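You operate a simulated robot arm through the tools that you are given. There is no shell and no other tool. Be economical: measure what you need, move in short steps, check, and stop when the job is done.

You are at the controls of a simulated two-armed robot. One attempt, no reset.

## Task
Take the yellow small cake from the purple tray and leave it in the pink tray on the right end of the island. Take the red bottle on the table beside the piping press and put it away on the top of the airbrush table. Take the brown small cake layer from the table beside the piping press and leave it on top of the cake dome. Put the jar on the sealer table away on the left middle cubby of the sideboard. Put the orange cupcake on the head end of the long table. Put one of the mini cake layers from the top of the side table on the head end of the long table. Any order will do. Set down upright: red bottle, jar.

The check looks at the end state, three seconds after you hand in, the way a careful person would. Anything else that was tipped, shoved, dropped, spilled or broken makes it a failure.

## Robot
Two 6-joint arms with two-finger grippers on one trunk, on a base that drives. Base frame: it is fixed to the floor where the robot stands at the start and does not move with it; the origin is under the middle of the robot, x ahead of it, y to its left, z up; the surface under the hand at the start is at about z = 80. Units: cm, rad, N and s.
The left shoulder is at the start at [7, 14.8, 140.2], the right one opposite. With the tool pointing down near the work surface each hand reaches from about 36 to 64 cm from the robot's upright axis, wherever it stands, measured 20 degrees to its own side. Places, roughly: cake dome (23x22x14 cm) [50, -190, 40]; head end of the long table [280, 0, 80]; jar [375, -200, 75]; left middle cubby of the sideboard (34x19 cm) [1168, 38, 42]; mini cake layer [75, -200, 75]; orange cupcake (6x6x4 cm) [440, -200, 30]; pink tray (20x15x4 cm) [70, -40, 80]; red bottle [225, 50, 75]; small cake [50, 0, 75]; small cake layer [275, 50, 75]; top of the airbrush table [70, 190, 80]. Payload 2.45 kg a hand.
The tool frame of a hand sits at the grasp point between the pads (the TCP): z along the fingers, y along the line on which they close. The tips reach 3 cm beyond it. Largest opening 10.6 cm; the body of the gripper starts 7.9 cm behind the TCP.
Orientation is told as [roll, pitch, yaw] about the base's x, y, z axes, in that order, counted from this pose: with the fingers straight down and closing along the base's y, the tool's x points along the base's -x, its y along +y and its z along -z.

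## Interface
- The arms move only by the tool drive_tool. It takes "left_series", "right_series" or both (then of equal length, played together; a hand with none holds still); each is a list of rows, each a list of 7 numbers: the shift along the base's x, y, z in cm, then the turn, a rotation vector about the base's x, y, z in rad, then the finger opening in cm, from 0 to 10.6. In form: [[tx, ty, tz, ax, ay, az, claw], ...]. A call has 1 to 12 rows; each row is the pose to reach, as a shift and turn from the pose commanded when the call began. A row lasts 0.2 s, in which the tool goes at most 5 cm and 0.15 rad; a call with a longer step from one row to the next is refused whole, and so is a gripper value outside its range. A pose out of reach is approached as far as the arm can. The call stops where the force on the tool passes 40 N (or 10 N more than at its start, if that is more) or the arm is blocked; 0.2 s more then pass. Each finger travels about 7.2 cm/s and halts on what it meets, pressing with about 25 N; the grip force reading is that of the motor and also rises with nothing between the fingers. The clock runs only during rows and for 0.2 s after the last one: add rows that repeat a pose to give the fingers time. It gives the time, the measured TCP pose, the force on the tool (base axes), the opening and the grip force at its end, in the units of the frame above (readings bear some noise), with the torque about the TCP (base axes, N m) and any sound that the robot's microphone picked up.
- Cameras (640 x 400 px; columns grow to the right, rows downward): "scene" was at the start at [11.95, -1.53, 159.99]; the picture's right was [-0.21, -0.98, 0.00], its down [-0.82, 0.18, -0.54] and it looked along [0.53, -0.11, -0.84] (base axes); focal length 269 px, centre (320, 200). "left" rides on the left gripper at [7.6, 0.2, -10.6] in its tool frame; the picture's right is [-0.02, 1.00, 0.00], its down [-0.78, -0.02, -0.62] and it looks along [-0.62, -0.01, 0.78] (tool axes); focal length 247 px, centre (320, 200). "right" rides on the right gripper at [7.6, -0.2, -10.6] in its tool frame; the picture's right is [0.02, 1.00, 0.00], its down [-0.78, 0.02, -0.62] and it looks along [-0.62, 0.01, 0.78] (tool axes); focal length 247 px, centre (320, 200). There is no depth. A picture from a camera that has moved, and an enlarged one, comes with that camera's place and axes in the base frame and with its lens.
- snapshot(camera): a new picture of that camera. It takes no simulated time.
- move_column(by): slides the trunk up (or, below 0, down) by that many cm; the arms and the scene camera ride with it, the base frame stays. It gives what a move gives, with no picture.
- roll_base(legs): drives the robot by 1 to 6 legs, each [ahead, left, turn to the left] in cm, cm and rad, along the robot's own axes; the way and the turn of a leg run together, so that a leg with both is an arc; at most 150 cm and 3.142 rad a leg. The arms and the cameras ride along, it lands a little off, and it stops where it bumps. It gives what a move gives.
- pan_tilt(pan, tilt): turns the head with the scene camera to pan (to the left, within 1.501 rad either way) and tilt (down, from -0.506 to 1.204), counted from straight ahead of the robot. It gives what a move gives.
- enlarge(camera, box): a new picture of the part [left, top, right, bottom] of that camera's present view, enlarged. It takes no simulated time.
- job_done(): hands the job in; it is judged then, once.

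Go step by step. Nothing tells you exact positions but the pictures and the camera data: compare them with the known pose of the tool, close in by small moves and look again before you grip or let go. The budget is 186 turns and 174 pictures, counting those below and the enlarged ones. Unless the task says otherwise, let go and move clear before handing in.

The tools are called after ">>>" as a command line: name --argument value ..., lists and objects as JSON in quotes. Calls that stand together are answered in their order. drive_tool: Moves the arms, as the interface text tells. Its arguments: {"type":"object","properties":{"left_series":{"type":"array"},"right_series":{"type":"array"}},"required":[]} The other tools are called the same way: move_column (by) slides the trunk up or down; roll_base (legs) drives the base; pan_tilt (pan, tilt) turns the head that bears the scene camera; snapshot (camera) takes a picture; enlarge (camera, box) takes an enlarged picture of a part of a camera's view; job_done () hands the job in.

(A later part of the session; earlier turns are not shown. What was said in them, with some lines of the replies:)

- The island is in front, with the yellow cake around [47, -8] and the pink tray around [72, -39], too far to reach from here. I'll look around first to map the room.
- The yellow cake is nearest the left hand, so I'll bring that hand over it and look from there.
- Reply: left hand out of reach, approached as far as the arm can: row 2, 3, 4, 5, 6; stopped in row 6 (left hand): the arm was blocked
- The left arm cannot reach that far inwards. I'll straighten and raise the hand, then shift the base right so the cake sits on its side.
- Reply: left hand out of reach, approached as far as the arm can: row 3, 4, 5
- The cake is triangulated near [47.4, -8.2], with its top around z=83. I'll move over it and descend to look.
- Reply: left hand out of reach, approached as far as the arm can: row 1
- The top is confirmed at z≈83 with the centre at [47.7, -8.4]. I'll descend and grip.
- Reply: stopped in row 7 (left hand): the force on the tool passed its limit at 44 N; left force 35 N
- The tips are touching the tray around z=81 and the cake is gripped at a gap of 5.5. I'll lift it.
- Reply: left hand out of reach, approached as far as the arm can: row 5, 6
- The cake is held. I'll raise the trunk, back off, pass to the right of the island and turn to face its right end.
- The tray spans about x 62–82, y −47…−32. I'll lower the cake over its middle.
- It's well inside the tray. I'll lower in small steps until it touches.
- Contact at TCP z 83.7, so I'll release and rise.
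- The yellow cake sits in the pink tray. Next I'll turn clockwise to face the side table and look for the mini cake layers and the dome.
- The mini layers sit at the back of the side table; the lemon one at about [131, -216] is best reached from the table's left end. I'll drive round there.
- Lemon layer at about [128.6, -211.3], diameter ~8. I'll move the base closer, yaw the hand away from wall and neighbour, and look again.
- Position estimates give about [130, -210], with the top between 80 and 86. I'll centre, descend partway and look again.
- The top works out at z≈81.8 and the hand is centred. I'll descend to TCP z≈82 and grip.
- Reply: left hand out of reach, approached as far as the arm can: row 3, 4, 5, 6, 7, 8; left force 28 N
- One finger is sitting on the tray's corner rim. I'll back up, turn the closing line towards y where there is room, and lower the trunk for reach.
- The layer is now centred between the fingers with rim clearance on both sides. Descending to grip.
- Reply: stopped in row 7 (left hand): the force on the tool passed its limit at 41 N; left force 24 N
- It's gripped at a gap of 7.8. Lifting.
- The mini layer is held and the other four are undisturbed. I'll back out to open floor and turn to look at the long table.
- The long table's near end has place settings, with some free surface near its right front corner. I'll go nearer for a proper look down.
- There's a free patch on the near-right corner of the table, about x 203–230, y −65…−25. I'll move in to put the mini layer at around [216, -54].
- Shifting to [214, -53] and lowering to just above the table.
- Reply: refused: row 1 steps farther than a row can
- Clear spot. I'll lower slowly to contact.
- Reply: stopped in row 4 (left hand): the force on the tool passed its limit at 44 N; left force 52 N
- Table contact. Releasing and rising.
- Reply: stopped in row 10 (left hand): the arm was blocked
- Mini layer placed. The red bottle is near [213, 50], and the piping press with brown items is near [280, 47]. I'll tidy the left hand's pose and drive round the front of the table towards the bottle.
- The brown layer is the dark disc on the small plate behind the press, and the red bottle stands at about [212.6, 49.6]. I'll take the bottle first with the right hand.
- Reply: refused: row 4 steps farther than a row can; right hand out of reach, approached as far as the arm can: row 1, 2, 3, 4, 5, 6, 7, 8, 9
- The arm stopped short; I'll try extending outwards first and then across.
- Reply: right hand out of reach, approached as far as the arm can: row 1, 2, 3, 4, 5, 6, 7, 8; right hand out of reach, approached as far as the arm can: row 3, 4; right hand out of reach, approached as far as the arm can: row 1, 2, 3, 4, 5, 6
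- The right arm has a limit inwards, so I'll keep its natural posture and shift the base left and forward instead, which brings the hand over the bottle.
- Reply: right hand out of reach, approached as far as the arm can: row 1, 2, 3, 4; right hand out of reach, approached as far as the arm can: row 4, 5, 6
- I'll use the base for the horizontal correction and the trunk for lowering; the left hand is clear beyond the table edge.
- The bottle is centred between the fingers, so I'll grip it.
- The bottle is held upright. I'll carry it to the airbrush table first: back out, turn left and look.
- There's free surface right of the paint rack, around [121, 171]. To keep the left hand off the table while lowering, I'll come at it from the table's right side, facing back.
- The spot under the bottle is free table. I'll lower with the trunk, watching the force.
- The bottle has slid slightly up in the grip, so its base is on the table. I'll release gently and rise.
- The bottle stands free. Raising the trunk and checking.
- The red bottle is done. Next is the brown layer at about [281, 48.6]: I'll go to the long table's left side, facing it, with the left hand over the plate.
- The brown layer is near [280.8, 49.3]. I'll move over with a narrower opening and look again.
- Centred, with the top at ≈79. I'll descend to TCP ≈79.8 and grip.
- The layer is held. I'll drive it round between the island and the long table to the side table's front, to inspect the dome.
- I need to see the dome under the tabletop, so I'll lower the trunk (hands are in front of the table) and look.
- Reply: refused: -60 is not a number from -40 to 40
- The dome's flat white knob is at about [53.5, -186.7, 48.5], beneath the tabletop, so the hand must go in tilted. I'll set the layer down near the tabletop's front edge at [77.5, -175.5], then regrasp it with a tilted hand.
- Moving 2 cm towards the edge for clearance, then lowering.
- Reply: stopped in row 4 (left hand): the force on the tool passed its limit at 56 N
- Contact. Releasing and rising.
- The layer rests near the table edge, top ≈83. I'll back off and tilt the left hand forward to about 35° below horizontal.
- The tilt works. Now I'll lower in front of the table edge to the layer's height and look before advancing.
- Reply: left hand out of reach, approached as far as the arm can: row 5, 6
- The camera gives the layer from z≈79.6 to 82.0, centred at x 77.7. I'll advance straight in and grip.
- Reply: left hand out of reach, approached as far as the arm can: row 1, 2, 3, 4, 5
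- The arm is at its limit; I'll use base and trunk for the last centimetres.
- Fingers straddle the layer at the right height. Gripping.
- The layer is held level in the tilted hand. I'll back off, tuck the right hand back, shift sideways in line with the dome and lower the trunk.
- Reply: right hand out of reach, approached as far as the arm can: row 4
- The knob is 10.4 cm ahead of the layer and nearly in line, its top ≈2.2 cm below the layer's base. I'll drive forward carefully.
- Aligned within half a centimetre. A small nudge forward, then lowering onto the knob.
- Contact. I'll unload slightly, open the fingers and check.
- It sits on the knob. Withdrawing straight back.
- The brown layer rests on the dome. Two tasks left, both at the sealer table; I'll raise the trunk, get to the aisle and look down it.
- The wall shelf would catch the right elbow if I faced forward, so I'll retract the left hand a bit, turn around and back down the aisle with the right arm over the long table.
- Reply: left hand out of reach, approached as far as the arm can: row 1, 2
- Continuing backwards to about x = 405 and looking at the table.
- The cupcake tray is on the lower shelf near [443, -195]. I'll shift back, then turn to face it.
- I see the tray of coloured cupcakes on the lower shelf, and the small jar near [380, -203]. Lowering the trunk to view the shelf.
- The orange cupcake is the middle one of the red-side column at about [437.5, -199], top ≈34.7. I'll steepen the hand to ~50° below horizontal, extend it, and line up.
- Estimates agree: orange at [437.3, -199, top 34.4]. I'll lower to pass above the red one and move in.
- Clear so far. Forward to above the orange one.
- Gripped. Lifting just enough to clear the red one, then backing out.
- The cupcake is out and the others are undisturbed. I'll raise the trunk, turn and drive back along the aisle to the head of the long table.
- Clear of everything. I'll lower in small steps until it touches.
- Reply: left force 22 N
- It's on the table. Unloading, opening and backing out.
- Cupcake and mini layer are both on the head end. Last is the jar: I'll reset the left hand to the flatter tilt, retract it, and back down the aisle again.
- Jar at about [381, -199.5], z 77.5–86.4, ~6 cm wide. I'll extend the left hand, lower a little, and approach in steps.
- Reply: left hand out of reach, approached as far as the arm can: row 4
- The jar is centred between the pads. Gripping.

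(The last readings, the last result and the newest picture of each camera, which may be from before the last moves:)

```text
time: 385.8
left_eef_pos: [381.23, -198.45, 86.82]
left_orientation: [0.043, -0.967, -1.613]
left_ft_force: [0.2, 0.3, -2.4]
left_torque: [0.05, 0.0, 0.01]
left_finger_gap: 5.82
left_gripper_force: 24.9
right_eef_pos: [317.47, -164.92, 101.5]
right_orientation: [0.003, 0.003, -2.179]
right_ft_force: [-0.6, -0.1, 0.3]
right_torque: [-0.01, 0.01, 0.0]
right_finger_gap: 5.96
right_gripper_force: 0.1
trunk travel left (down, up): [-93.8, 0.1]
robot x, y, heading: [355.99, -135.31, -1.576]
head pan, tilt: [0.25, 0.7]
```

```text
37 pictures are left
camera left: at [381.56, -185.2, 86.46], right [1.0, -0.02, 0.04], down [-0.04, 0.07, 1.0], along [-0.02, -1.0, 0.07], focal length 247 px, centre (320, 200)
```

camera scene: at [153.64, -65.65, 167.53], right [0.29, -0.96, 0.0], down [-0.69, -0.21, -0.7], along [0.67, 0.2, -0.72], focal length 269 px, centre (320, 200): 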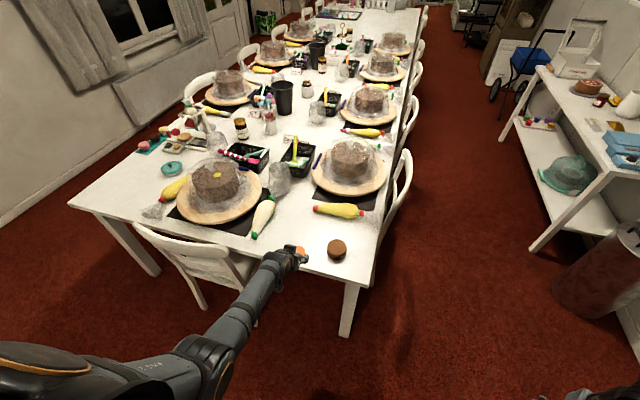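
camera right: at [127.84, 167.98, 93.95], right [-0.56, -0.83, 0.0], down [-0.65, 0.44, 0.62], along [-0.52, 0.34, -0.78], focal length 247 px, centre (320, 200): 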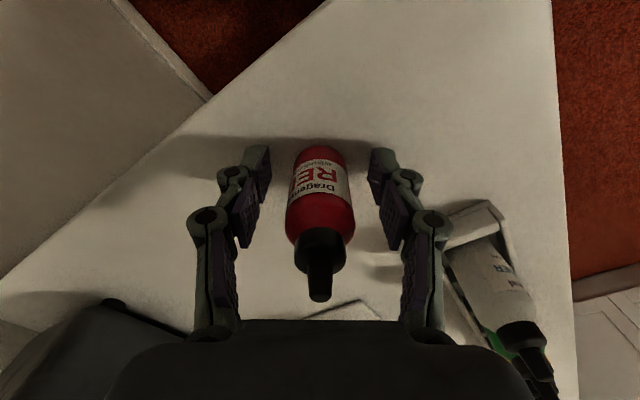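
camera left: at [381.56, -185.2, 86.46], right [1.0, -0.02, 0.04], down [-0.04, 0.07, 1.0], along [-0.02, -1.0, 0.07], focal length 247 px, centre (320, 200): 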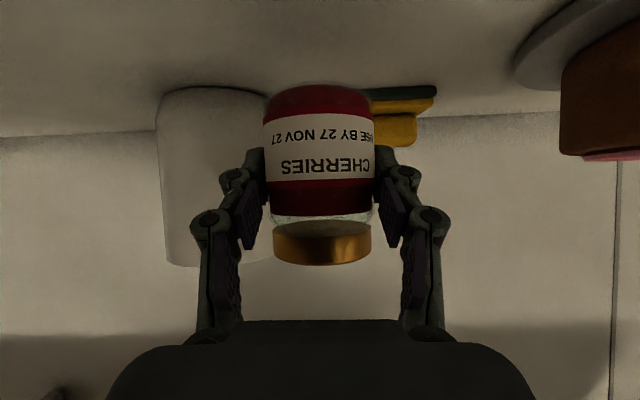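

The jar is held. I'll back off, retract the hand, and look along the aisle towards the sideboard.

>>> roll_base --legs '[[-21, 0, 0]]'

>>> drive_tool --left_series '[[0, 3, 0, 0, 0, 0, 5.2], [0, 6, 0, 0, 0, 0, 5.2], [0, 9, 0, 0, 0, 0, 5.2], [0, 11.5, 0, 0, 0, 0, 5.2]]'

>>> pan_tilt --pan 1.5 --tilt 0.2

>>> snapshot --camera "scene"

>>> enlarge --camera "scene" --box '[140, 60, 440, 270]'

```text
time: 387.5
left_eef_pos: [381.49, -177.62, 86.69]
left_orientation: [0.043, -0.966, -1.611]
left_ft_force: [0.6, 0.5, -2.0]
left_torque: [0.04, -0.01, -0.01]
left_finger_gap: 5.82
left_gripper_force: 25.2
right_eef_pos: [317.75, -144.27, 101.55]
right_orientation: [0.002, 0.005, -2.178]
right_ft_force: [-0.4, 0.4, 0.4]
right_torque: [0.03, -0.01, 0.03]
right_finger_gap: 5.99
right_gripper_force: 0.0
trunk travel left (down, up): [-93.8, 0.1]
robot x, y, heading: [356.31, -113.93, -1.574]
head pan, tilt: [0.25, 0.7]
```

```text
time: 388.5
left_eef_pos: [381.65, -165.61, 86.88]
left_orientation: [0.039, -0.968, -1.61]
left_ft_force: [-0.3, -0.9, -1.7]
left_torque: [-0.01, 0.02, -0.02]
left_finger_gap: 5.8
left_gripper_force: 25.2
left hand out of reach, approached as far as the arm can: row 1
right_eef_pos: [317.67, -144.04, 101.43]
right_orientation: [0.004, 0.001, -2.177]
right_ft_force: [0.4, 0.5, 0.0]
right_torque: [0.02, -0.02, 0.03]
right_finger_gap: 6.01
right_gripper_force: 0.0
trunk travel left (down, up): [-93.8, 0.1]
robot x, y, heading: [356.44, -114.07, -1.576]
head pan, tilt: [0.25, 0.7]
```

```text
time: 389.9
left_eef_pos: [381.52, -165.58, 86.72]
left_orientation: [0.042, -0.967, -1.61]
left_ft_force: [0.1, -0.2, -1.3]
left_torque: [0.03, -0.01, 0.02]
left_finger_gap: 5.83
left_gripper_force: 24.7
right_eef_pos: [317.79, -144.02, 101.48]
right_orientation: [0.002, 0.0, -2.176]
right_ft_force: [0.6, 0.2, -0.5]
right_torque: [-0.01, 0.0, 0.02]
right_finger_gap: 6.0
right_gripper_force: 0.1
trunk travel left (down, up): [-93.8, 0.1]
robot x, y, heading: [356.19, -114.2, -1.576]
head pan, tilt: [1.499, 0.201]
```

```text
36 pictures are left
camera scene: at [365.75, -120.01, 173.19], right [-0.08, -1.0, 0.0], down [-0.2, 0.02, -0.98], along [0.98, -0.08, -0.2], focal length 269 px, centre (320, 200)
```

scene: 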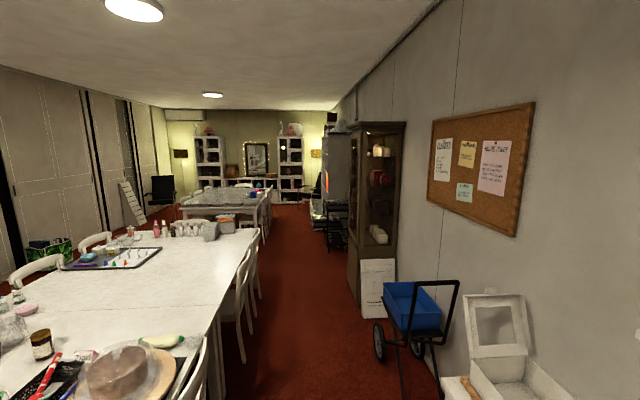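

```text
1.90 times, centred on (290, 165) of scene
camera zoom: at [365.75, -120.01, 173.19], right [-0.08, -1.0, 0.0], down [-0.2, 0.02, -0.98], along [0.98, -0.08, -0.2], focal length 513 px, centre (377, 267)
```

zoom: 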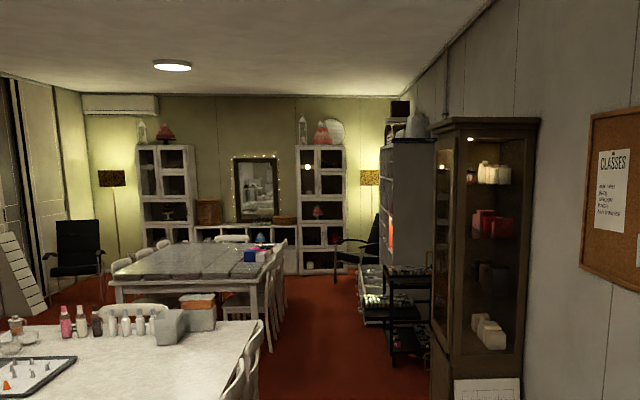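

The sideboard is at the far end beyond a second table; the aisle at y≈−114 looks passable going backwards. Turning and driving in stages.

>>> roll_base --legs '[[0, 0, -1.566], [-140, 0, 0]]'

```text
time: 400.7
left_eef_pos: [445.47, -139.18, 86.76]
left_orientation: [0.042, -0.966, 3.083]
left_ft_force: [-0.3, -0.6, -1.1]
left_torque: [-0.01, -0.02, 0.0]
left_finger_gap: 5.8
left_gripper_force: 25.1
right_eef_pos: [468.24, -75.62, 101.37]
right_orientation: [0.004, 0.001, 2.515]
right_ft_force: [0.1, -0.9, -0.1]
right_torque: [-0.01, -0.03, 0.01]
right_finger_gap: 5.98
right_gripper_force: 0.1
trunk travel left (down, up): [-93.8, 0.1]
robot x, y, heading: [497.16, -114.86, 3.119]
head pan, tilt: [1.499, 0.201]
```

>>> roll_base --legs '[[0, 0, 0.02], [-150, 0, 0], [0, 0, 0.0], [-100, 0, 0]]'

>>> pan_tilt --pan 1.5 --tilt 0.3

>>> snapshot --camera "scene"

```text
time: 413.6
left_eef_pos: [697.09, -143.8, 86.52]
left_orientation: [0.043, -0.968, 3.092]
left_ft_force: [0.0, -0.3, -1.5]
left_torque: [-0.01, -0.02, -0.03]
left_finger_gap: 5.8
left_gripper_force: 24.9
right_eef_pos: [719.46, -80.14, 101.38]
right_orientation: [0.003, 0.003, 2.526]
right_ft_force: [-0.9, 0.3, -0.2]
right_torque: [-0.03, -0.03, 0.0]
right_finger_gap: 6.01
right_gripper_force: 0.0
trunk travel left (down, up): [-93.8, 0.1]
robot x, y, heading: [748.82, -119.12, 3.123]
head pan, tilt: [1.499, 0.201]
```

```text
time: 414.3
left_eef_pos: [697.28, -143.84, 86.75]
left_orientation: [0.04, -0.965, 3.093]
left_ft_force: [0.2, -0.3, -2.7]
left_torque: [-0.01, -0.04, 0.0]
left_finger_gap: 5.83
left_gripper_force: 24.7
right_eef_pos: [719.51, -80.18, 101.48]
right_orientation: [0.003, 0.002, 2.526]
right_ft_force: [-0.4, 0.1, -0.3]
right_torque: [-0.01, -0.02, 0.01]
right_finger_gap: 6.0
right_gripper_force: 0.0
trunk travel left (down, up): [-93.8, 0.1]
robot x, y, heading: [748.62, -118.96, 3.125]
head pan, tilt: [1.499, 0.3]
```

```text
34 pictures are left
camera scene: at [743.13, -128.42, 172.26], right [-1.0, 0.09, 0.0], down [0.03, 0.29, -0.96], along [-0.08, -0.95, -0.3], focal length 269 px, centre (320, 200)
```

scene: 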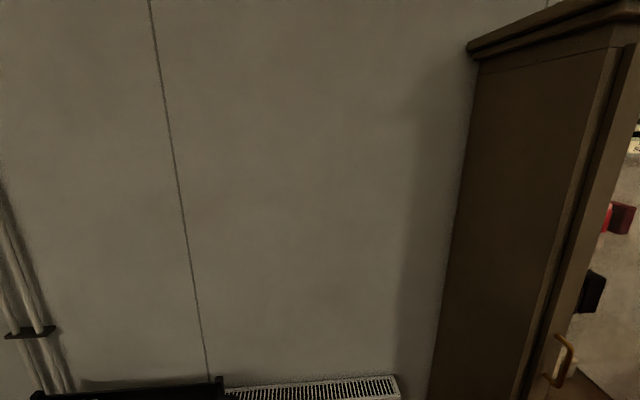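

>>> roll_base --legs '[[0, 0, 0.018], [-130, -7, 0], [-105, 0, 0]]'

>>> pan_tilt --pan -1.5 --tilt 0.35

>>> snapshot --camera "scene"

```text
time: 426.2
left_eef_pos: [933.63, -133.12, 86.72]
left_orientation: [0.042, -0.967, -3.101]
left_ft_force: [-0.1, -0.5, -1.9]
left_torque: [0.0, -0.02, -0.02]
left_finger_gap: 5.82
left_gripper_force: 25.2
right_eef_pos: [950.03, -67.77, 101.48]
right_orientation: [0.004, 0.002, 2.613]
right_ft_force: [-0.7, 0.6, 0.4]
right_torque: [-0.03, 0.0, 0.01]
right_finger_gap: 6.0
right_gripper_force: 0.1
trunk travel left (down, up): [-93.8, 0.1]
robot x, y, heading: [982.71, -104.02, -3.066]
head pan, tilt: [1.499, 0.3]
```

```text
time: 428.8
left_eef_pos: [933.71, -133.09, 86.8]
left_orientation: [0.042, -0.969, -3.1]
left_ft_force: [0.0, -0.9, -1.8]
left_torque: [-0.01, -0.02, 0.01]
left_finger_gap: 5.8
left_gripper_force: 25.0
right_eef_pos: [950.18, -67.71, 101.59]
right_orientation: [0.003, 0.002, 2.614]
right_ft_force: [0.4, 0.2, -0.3]
right_torque: [0.0, 0.02, -0.03]
right_finger_gap: 6.01
right_gripper_force: 0.0
trunk travel left (down, up): [-93.8, 0.1]
robot x, y, heading: [982.67, -103.81, -3.066]
head pan, tilt: [-1.499, 0.351]
```

```text
33 pictures are left
camera scene: at [976.61, -95.15, 171.79], right [0.99, 0.15, 0.0], down [0.05, -0.34, -0.94], along [-0.14, 0.93, -0.34], focal length 269 px, centre (320, 200)
```

scene: 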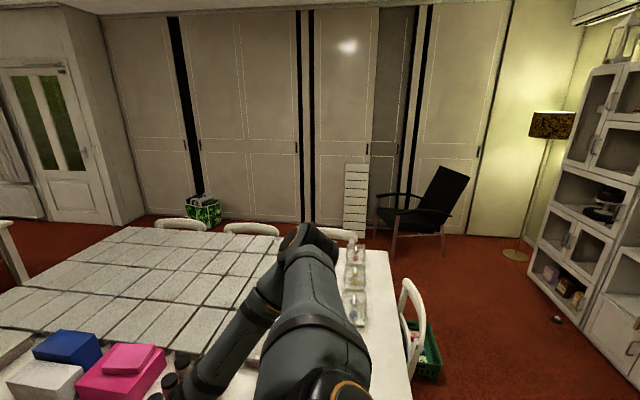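

Now past the second table. I'll swing into the open space before the sideboard and turn to face it.

>>> roll_base --legs '[[-58, 0, 0], [-42, -74, 0], [0, 0, 1.55], [0, 0, 1.516]]'

>>> pan_tilt --pan 0.2 --tilt 0.75

>>> snapshot --camera "scene"

```text
time: 443.7
left_eef_pos: [1125.68, 5.18, 86.68]
left_orientation: [0.041, -0.968, 0.0]
left_ft_force: [0.1, -0.3, -1.7]
left_torque: [0.01, 0.0, 0.01]
left_finger_gap: 5.82
left_gripper_force: 24.9
right_eef_pos: [1106.7, -59.43, 101.39]
right_orientation: [0.006, 0.003, -0.569]
right_ft_force: [0.0, 0.1, 1.2]
right_torque: [-0.02, 0.0, 0.01]
right_finger_gap: 5.98
right_gripper_force: 0.0
trunk travel left (down, up): [-93.8, 0.1]
robot x, y, heading: [1075.39, -21.71, 0.033]
head pan, tilt: [-1.499, 0.351]
```

```text
time: 445.4
left_eef_pos: [1125.67, 5.09, 86.82]
left_orientation: [0.043, -0.967, 0.0]
left_ft_force: [-0.5, -0.4, -2.0]
left_torque: [0.0, 0.0, -0.03]
left_finger_gap: 5.8
left_gripper_force: 24.9
right_eef_pos: [1106.69, -59.44, 101.56]
right_orientation: [0.003, 0.002, -0.568]
right_ft_force: [-0.1, 0.2, 0.9]
right_torque: [-0.01, 0.0, 0.02]
right_finger_gap: 5.98
right_gripper_force: 0.0
trunk travel left (down, up): [-93.8, 0.1]
robot x, y, heading: [1075.23, -21.73, 0.036]
head pan, tilt: [0.201, 0.75]
```

```text
32 pictures are left
camera scene: at [1088.56, -19.93, 168.22], right [0.23, -0.97, 0.0], down [-0.66, -0.16, -0.73], along [0.71, 0.17, -0.68], focal length 269 px, centre (320, 200)
```

scene: 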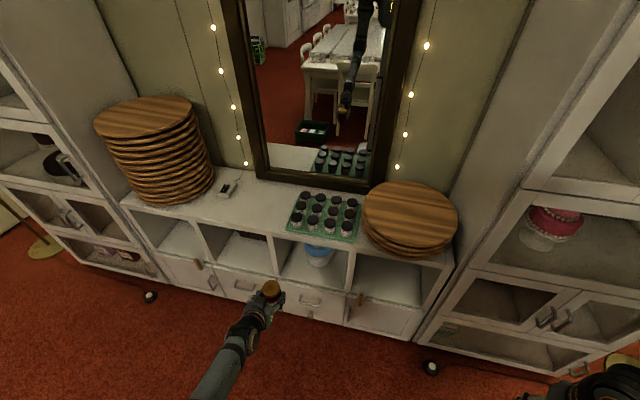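

The left middle cubby (second from left in the low unit) is ahead. Lowering the trunk to look into it.

>>> move_column --by -36

>>> pan_tilt --pan 0.35 --tilt 0.6

>>> snapshot --camera "scene"

>>> snapshot --camera "left"

```text
time: 448.9
left_eef_pos: [1125.64, 5.13, 50.83]
left_orientation: [0.044, -0.967, -0.002]
left_ft_force: [-0.1, 0.6, -2.6]
left_torque: [0.01, 0.02, -0.01]
left_finger_gap: 5.83
left_gripper_force: 24.8
right_eef_pos: [1106.68, -59.46, 65.53]
right_orientation: [0.002, 0.001, -0.567]
right_ft_force: [-0.8, -0.8, 0.9]
right_torque: [0.01, 0.01, -0.03]
right_finger_gap: 5.99
right_gripper_force: 0.1
trunk travel left (down, up): [-57.8, 36.1]
robot x, y, heading: [1075.36, -22.32, 0.038]
head pan, tilt: [0.201, 0.75]
```

```text
time: 449.6
left_eef_pos: [1125.63, 5.19, 50.78]
left_orientation: [0.043, -0.965, -0.001]
left_ft_force: [-0.5, 0.1, -1.6]
left_torque: [0.05, 0.05, 0.01]
left_finger_gap: 5.79
left_gripper_force: 24.8
right_eef_pos: [1106.71, -59.38, 65.6]
right_orientation: [0.004, 0.002, -0.568]
right_ft_force: [-0.3, -0.8, 1.1]
right_torque: [-0.04, 0.02, -0.03]
right_finger_gap: 6.0
right_gripper_force: 0.1
trunk travel left (down, up): [-57.8, 36.1]
robot x, y, heading: [1075.28, -21.93, 0.037]
head pan, tilt: [0.351, 0.6]
```

```text
31 pictures are left
camera scene: at [1088.68, -18.54, 133.51], right [0.38, -0.93, 0.0], down [-0.52, -0.21, -0.82], along [0.76, 0.31, -0.57], focal length 269 px, centre (320, 200)
```

scene: 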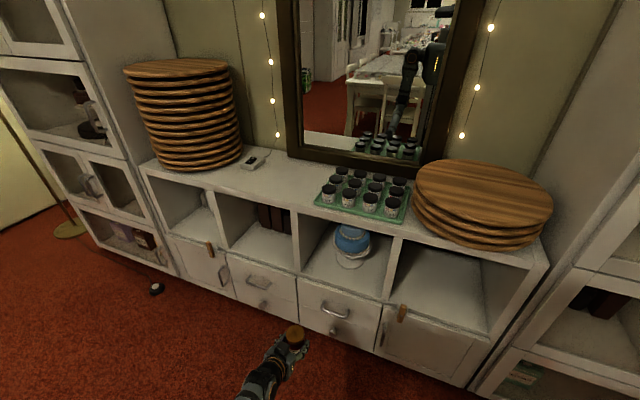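

```text
30 pictures are left
camera left: at [1112.69, 4.97, 50.51], right [-0.02, 1.0, 0.04], down [-0.07, -0.04, 1.0], along [1.0, 0.02, 0.07], focal length 247 px, centre (320, 200)
```

left: 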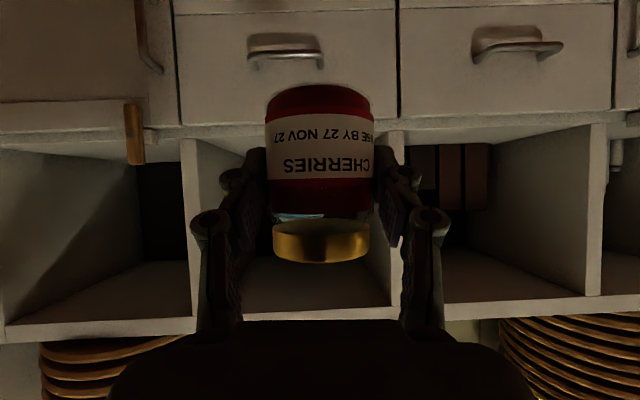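

The left middle cubby spans y≈20–53, floor z≈41.7, front x≈1157, with boards at its back. I'll extend the hand, line up at y≈32 and look again.

>>> roll_base --legs '[[0, 26, 0]]'

>>> drive_tool --left_series '[[3, 0, 0, 0, 0, 0, 5.2], [6, 0, 0, 0, 0, 0, 5.2], [9, 0, 0, 0, 0, 0, 5.2], [11, 0, 0, 0, 0, 0, 5.2], [11, 0, 0, 0, 0, 0, 5.2]]'

>>> snapshot --camera "left"

>>> enlarge --camera "scene" --box '[180, 120, 420, 300]'

```text
time: 451.5
left_eef_pos: [1124.66, 32.16, 50.74]
left_orientation: [0.041, -0.967, 0.006]
left_ft_force: [-0.4, 0.3, -1.7]
left_torque: [-0.05, -0.01, 0.0]
left_finger_gap: 5.82
left_gripper_force: 25.0
right_eef_pos: [1105.94, -32.49, 65.48]
right_orientation: [0.004, 0.003, -0.561]
right_ft_force: [-0.5, 0.3, 0.5]
right_torque: [-0.02, -0.01, -0.02]
right_finger_gap: 6.03
right_gripper_force: 0.1
trunk travel left (down, up): [-57.8, 36.1]
robot x, y, heading: [1074.42, 4.79, 0.037]
head pan, tilt: [0.351, 0.6]
```

```text
time: 452.7
left_eef_pos: [1135.6, 32.26, 50.78]
left_orientation: [0.039, -0.966, 0.006]
left_ft_force: [-0.9, -0.1, -2.3]
left_torque: [0.0, 0.02, 0.0]
left_finger_gap: 5.81
left_gripper_force: 25.2
right_eef_pos: [1105.88, -32.55, 65.57]
right_orientation: [0.002, 0.003, -0.561]
right_ft_force: [0.9, 0.1, 1.0]
right_torque: [0.02, -0.01, -0.01]
right_finger_gap: 5.98
right_gripper_force: 0.1
trunk travel left (down, up): [-57.8, 36.1]
robot x, y, heading: [1074.21, 4.54, 0.042]
head pan, tilt: [0.351, 0.6]
```

```text
29 pictures are left
camera left: at [1122.53, 31.98, 50.55], right [-0.03, 1.0, 0.04], down [-0.07, -0.04, 1.0], along [1.0, 0.02, 0.07], focal length 247 px, centre (320, 200)
```

left: 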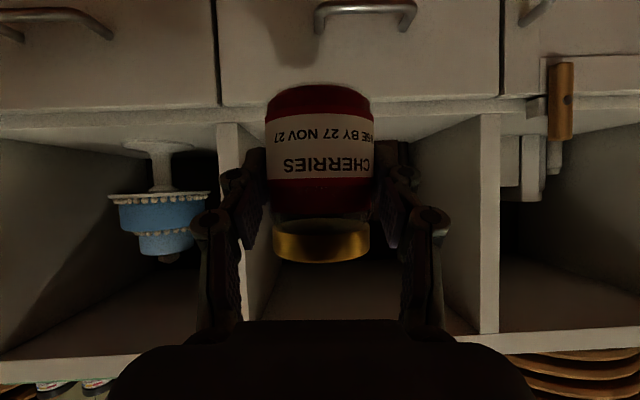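

```text
2.22 times, centred on (300, 210) of scene
camera zoom: at [1087.66, 8.27, 133.51], right [0.38, -0.92, 0.0], down [-0.52, -0.21, -0.82], along [0.76, 0.31, -0.57], focal length 599 px, centre (364, 178)
```

zoom: 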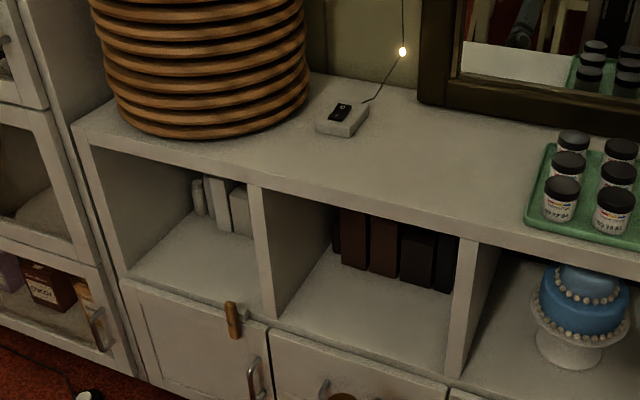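

Books stand at the back; 18 cm of floor in front is free. I'll advance to put the jar around [1166, 35].

>>> roll_base --legs '[[20, 1.8, 0]]'

>>> snapshot --camera "left"

>>> enlarge --camera "scene" --box '[180, 140, 420, 320]'

```text
time: 454.3
left_eef_pos: [1155.74, 34.54, 50.75]
left_orientation: [0.043, -0.966, -0.001]
left_ft_force: [-0.3, -0.8, -2.9]
left_torque: [0.0, 0.01, 0.02]
left_finger_gap: 5.79
left_gripper_force: 24.9
right_eef_pos: [1125.87, -30.26, 65.34]
right_orientation: [0.003, 0.003, -0.567]
right_ft_force: [-0.1, 0.1, -0.3]
right_torque: [0.02, 0.02, 0.01]
right_finger_gap: 6.0
right_gripper_force: 0.0
trunk travel left (down, up): [-57.8, 36.1]
robot x, y, heading: [1094.79, 7.39, 0.037]
head pan, tilt: [0.351, 0.6]
```

```text
27 pictures are left
camera left: at [1142.78, 34.25, 50.48], right [-0.02, 1.0, 0.04], down [-0.06, -0.04, 1.0], along [1.0, 0.02, 0.07], focal length 247 px, centre (320, 200)
```

left: 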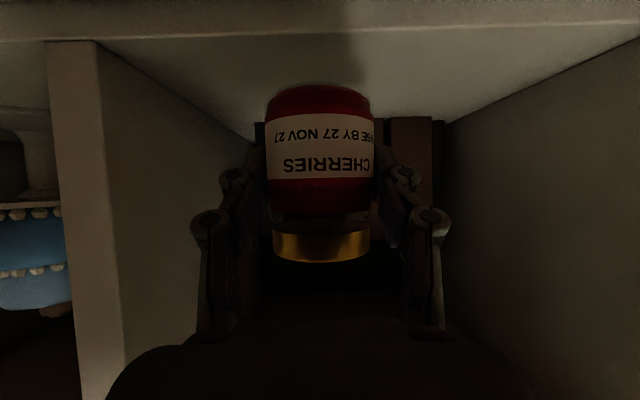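

```text
2.22 times, centred on (300, 230) of scene
camera zoom: at [1107.88, 10.72, 133.5], right [0.37, -0.93, 0.0], down [-0.52, -0.21, -0.82], along [0.76, 0.31, -0.57], focal length 599 px, centre (364, 133)
```

zoom: 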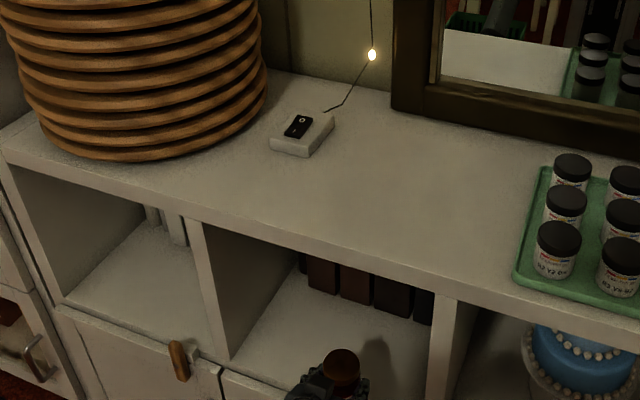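

>>> roll_base --legs '[[10, -0.2, 0]]'

>>> move_column --by -2.8

>>> snapshot --camera "left"

```text
time: 455.4
left_eef_pos: [1165.92, 34.48, 50.77]
left_orientation: [0.041, -0.964, -0.001]
left_ft_force: [0.2, -0.7, -2.0]
left_torque: [0.0, 0.01, -0.02]
left_finger_gap: 5.83
left_gripper_force: 25.6
right_eef_pos: [1135.88, -30.3, 65.56]
right_orientation: [0.004, 0.002, -0.568]
right_ft_force: [0.9, 0.7, -0.5]
right_torque: [0.01, -0.02, 0.01]
right_finger_gap: 6.0
right_gripper_force: 0.0
trunk travel left (down, up): [-57.8, 36.1]
robot x, y, heading: [1104.58, 7.23, 0.036]
head pan, tilt: [0.351, 0.6]
```

```text
time: 456.2
left_eef_pos: [1165.85, 34.51, 48.07]
left_orientation: [0.041, -0.966, -0.002]
left_ft_force: [0.2, -0.5, -2.4]
left_torque: [0.03, 0.03, -0.03]
left_finger_gap: 5.82
left_gripper_force: 25.3
right_eef_pos: [1135.83, -30.16, 62.74]
right_orientation: [0.005, 0.001, -0.568]
right_ft_force: [0.1, 0.3, 1.2]
right_torque: [-0.02, -0.04, 0.02]
right_finger_gap: 6.0
right_gripper_force: 0.0
trunk travel left (down, up): [-55.0, 38.9]
robot x, y, heading: [1104.61, 7.58, 0.031]
head pan, tilt: [0.351, 0.6]
```

```text
25 pictures are left
camera left: at [1152.76, 34.32, 47.73], right [-0.02, 1.0, 0.04], down [-0.07, -0.04, 1.0], along [1.0, 0.02, 0.07], focal length 247 px, centre (320, 200)
```

left: 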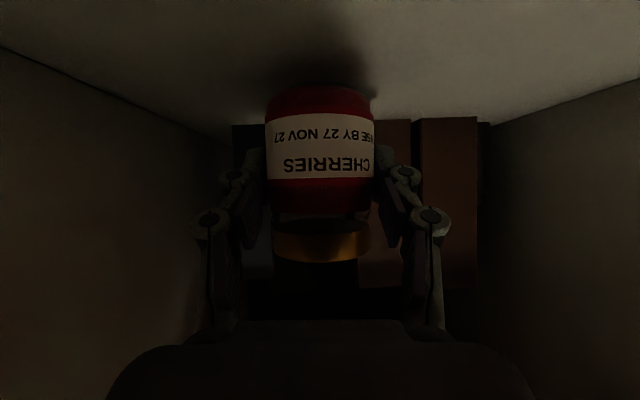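

Close to the floor of the cubby. Lowering in small steps with force checks.

>>> move_column --by -0.7

>>> move_column --by -0.4

>>> move_column --by -0.3

```text
time: 456.7
left_eef_pos: [1165.77, 34.51, 47.29]
left_orientation: [0.041, -0.968, 0.0]
left_ft_force: [0.0, -0.5, -1.5]
left_torque: [-0.02, 0.03, 0.02]
left_finger_gap: 5.82
left_gripper_force: 24.8
right_eef_pos: [1135.81, -30.15, 62.05]
right_orientation: [0.004, 0.001, -0.569]
right_ft_force: [-0.3, -0.3, -0.9]
right_torque: [0.0, 0.0, -0.01]
right_finger_gap: 6.0
right_gripper_force: 0.1
trunk travel left (down, up): [-54.4, 39.6]
robot x, y, heading: [1104.17, 7.31, 0.036]
head pan, tilt: [0.351, 0.6]
```

```text
time: 457.3
left_eef_pos: [1165.82, 34.48, 46.95]
left_orientation: [0.044, -0.967, -0.001]
left_ft_force: [-0.7, -0.6, -1.8]
left_torque: [-0.02, 0.04, 0.01]
left_finger_gap: 5.79
left_gripper_force: 24.9
right_eef_pos: [1135.66, -30.13, 61.62]
right_orientation: [0.005, 0.002, -0.569]
right_ft_force: [-0.8, 0.3, 0.4]
right_torque: [0.02, 0.01, 0.0]
right_finger_gap: 6.0
right_gripper_force: 0.1
trunk travel left (down, up): [-54.0, 40.0]
robot x, y, heading: [1104.49, 7.63, 0.032]
head pan, tilt: [0.351, 0.6]
```

```text
time: 457.8
left_eef_pos: [1165.84, 34.49, 46.54]
left_orientation: [0.041, -0.967, -0.001]
left_ft_force: [0.6, -0.1, -1.5]
left_torque: [-0.01, 0.03, -0.01]
left_finger_gap: 5.82
left_gripper_force: 24.9
right_eef_pos: [1135.73, -30.16, 61.36]
right_orientation: [0.003, 0.002, -0.57]
right_ft_force: [-0.5, 0.7, -0.2]
right_torque: [0.02, 0.0, -0.01]
right_finger_gap: 6.0
right_gripper_force: 0.1
trunk travel left (down, up): [-53.6, 40.3]
robot x, y, heading: [1104.42, 7.39, 0.031]
head pan, tilt: [0.351, 0.6]
```

>>> move_column --by -0.3

>>> move_column --by -0.3

>>> move_column --by -0.3

>>> enlarge --camera "left" --box '[200, 20, 440, 200]'

```text
time: 458.3
left_eef_pos: [1165.9, 34.55, 46.49]
left_orientation: [0.042, -0.972, -0.001]
left_ft_force: [-0.4, 0.0, 7.4]
left_torque: [-0.25, -0.06, 0.03]
left_finger_gap: 5.82
left_gripper_force: 24.6
right_eef_pos: [1135.69, -30.15, 60.98]
right_orientation: [0.005, 0.004, -0.567]
right_ft_force: [0.0, 0.0, 0.7]
right_torque: [0.01, 0.03, 0.03]
right_finger_gap: 6.01
right_gripper_force: 0.0
trunk travel left (down, up): [-53.4, 40.6]
robot x, y, heading: [1104.58, 7.67, 0.031]
head pan, tilt: [0.351, 0.6]
```

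```text
time: 458.8
left_eef_pos: [1165.93, 34.66, 46.34]
left_orientation: [0.045, -0.971, -0.001]
left_ft_force: [2.8, 2.7, 15.3]
left_torque: [-0.26, -0.36, 0.09]
left_finger_gap: 5.83
left_gripper_force: 24.8
right_eef_pos: [1135.67, -30.14, 60.74]
right_orientation: [0.005, 0.001, -0.568]
right_ft_force: [0.3, 1.2, -1.0]
right_torque: [0.02, -0.02, -0.01]
right_finger_gap: 5.99
right_gripper_force: 0.0
trunk travel left (down, up): [-53.0, 41.0]
robot x, y, heading: [1104.47, 7.66, 0.033]
head pan, tilt: [0.351, 0.6]
```

```text
time: 459.4
left_eef_pos: [1165.86, 34.51, 45.95]
left_orientation: [0.042, -0.969, -0.001]
left_ft_force: [4.9, 1.1, 13.3]
left_torque: [-0.31, -0.52, 0.1]
left_finger_gap: 5.82
left_gripper_force: 24.6
right_eef_pos: [1135.6, -30.12, 60.43]
right_orientation: [0.006, 0.0, -0.57]
right_ft_force: [0.0, -0.6, 0.4]
right_torque: [0.01, -0.02, -0.04]
right_finger_gap: 5.96
right_gripper_force: 0.1
trunk travel left (down, up): [-52.8, 41.2]
robot x, y, heading: [1104.53, 7.23, 0.034]
head pan, tilt: [0.351, 0.6]
```

```text
2.22 times, centred on (320, 110) of left
camera zoom: at [1152.8, 34.29, 45.58], right [-0.02, 1.0, 0.04], down [-0.07, -0.04, 1.0], along [1.0, 0.02, 0.07], focal length 549 px, centre (320, 400)
```

zoom: 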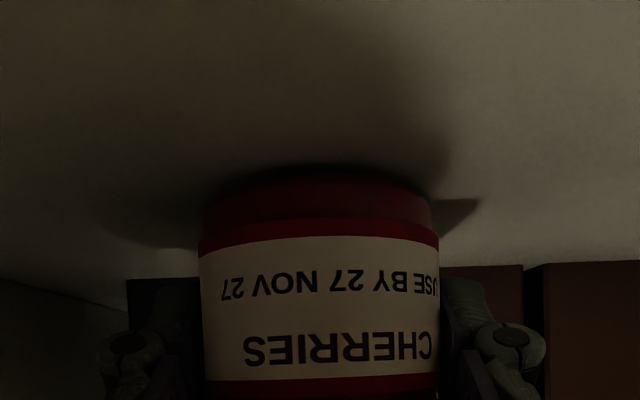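

The jar is seated on the cubby floor. Releasing gently.

>>> drive_tool --left_series '[[0, 0, 0, 0, 0, 0, 6.1], [0, 0, 0, 0, 0, 0, 6.6], [0, 0, 0, 0, 0, 0, 7.4], [0, 0, 0, 0, 0, 0, 8.4], [0, 0, 0, 0, 0, 0, 8.4]]'

>>> snapshot --camera "left"

```text
time: 460.6
left_eef_pos: [1165.87, 34.52, 45.72]
left_orientation: [0.041, -0.968, -0.002]
left_ft_force: [0.2, 0.0, -0.2]
left_torque: [0.02, 0.0, -0.02]
left_finger_gap: 8.41
left_gripper_force: 0.0
right_eef_pos: [1135.85, -30.05, 60.42]
right_orientation: [0.006, 0.001, -0.568]
right_ft_force: [0.1, 0.4, 0.2]
right_torque: [0.02, -0.02, -0.01]
right_finger_gap: 5.99
right_gripper_force: 0.0
trunk travel left (down, up): [-52.8, 41.2]
robot x, y, heading: [1104.41, 7.36, 0.038]
head pan, tilt: [0.351, 0.6]
```

```text
23 pictures are left
camera left: at [1152.78, 34.32, 45.43], right [-0.02, 1.0, 0.04], down [-0.07, -0.04, 1.0], along [1.0, 0.02, 0.07], focal length 247 px, centre (320, 200)
```

left: 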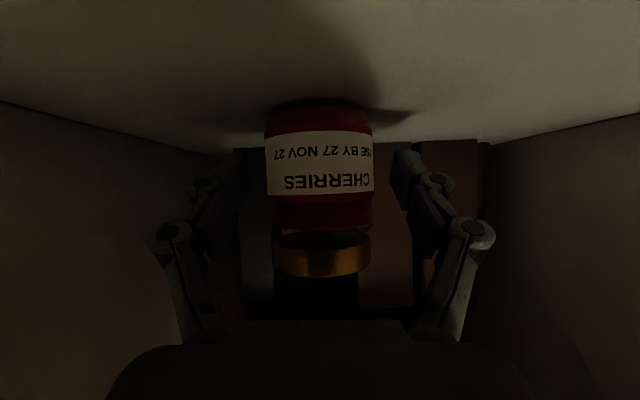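

>>> roll_base --legs '[[-28, 1.1, 0]]'

>>> enlarge --camera "scene" --box '[180, 120, 420, 300]'

>>> snapshot --camera "left"

```text
time: 462.4
left_eef_pos: [1138.97, 35.01, 45.75]
left_orientation: [0.041, -0.967, 0.002]
left_ft_force: [-0.4, -0.2, 1.4]
left_torque: [0.0, 0.02, -0.02]
left_finger_gap: 8.39
left_gripper_force: 0.1
right_eef_pos: [1109.09, -29.82, 60.32]
right_orientation: [0.007, 0.002, -0.565]
right_ft_force: [0.0, 0.2, -0.3]
right_torque: [0.01, -0.01, 0.0]
right_finger_gap: 6.01
right_gripper_force: 0.1
trunk travel left (down, up): [-52.8, 41.2]
robot x, y, heading: [1077.97, 7.62, 0.04]
head pan, tilt: [0.351, 0.6]
```

```text
2.22 times, centred on (300, 210) of scene
camera zoom: at [1090.94, 11.06, 128.42], right [0.38, -0.93, 0.0], down [-0.52, -0.21, -0.83], along [0.76, 0.31, -0.56], focal length 599 px, centre (364, 178)
```

zoom: 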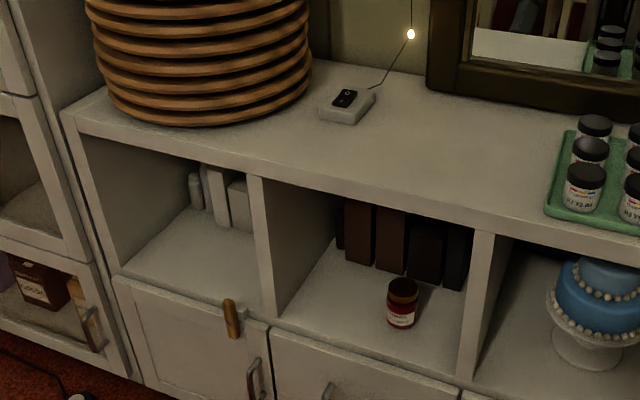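

```text
21 pictures are left
camera left: at [1125.9, 34.71, 45.47], right [-0.02, 1.0, 0.04], down [-0.07, -0.04, 1.0], along [1.0, 0.02, 0.07], focal length 247 px, centre (320, 200)
```

left: 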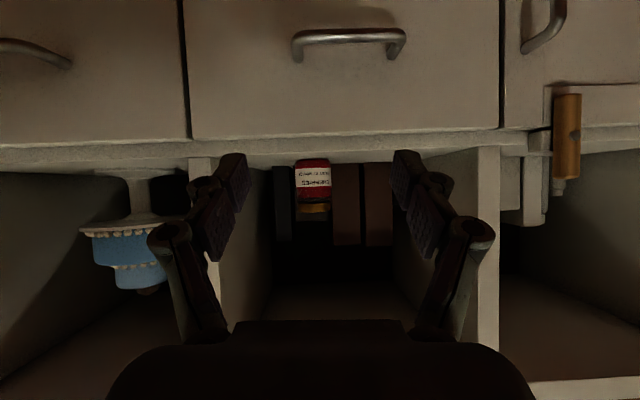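

All six items are where they belong and both hands are clear, so I'm handing in.

>>> job_done

```text
The job is handed in.
```

I finished all six moves and handed the job in; I don't know the check's result yet. My last pictures of each item showed it in place, with the red bottle and jar upright. I saw nothing tipped or knocked over along the way.

- **Yellow small cake:** in the pink tray on the island.
- **Red bottle:** on top of the airbrush table, to the right of the paint rack.
- **Brown small cake layer:** resting on the flat knob of the cake dome. I set it down briefly on the side table to change grip, because the dome sits under the tabletop.
- **Orange cupcake and lemon mini cake layer:** side by side on the near-right corner of the long table. Your coordinates put the head end at about x = 280. I used the free space at about x = 213, which I took to be part of that end.
- **Jar:** standing in the left middle cubby of the sideboard, in front of the books.
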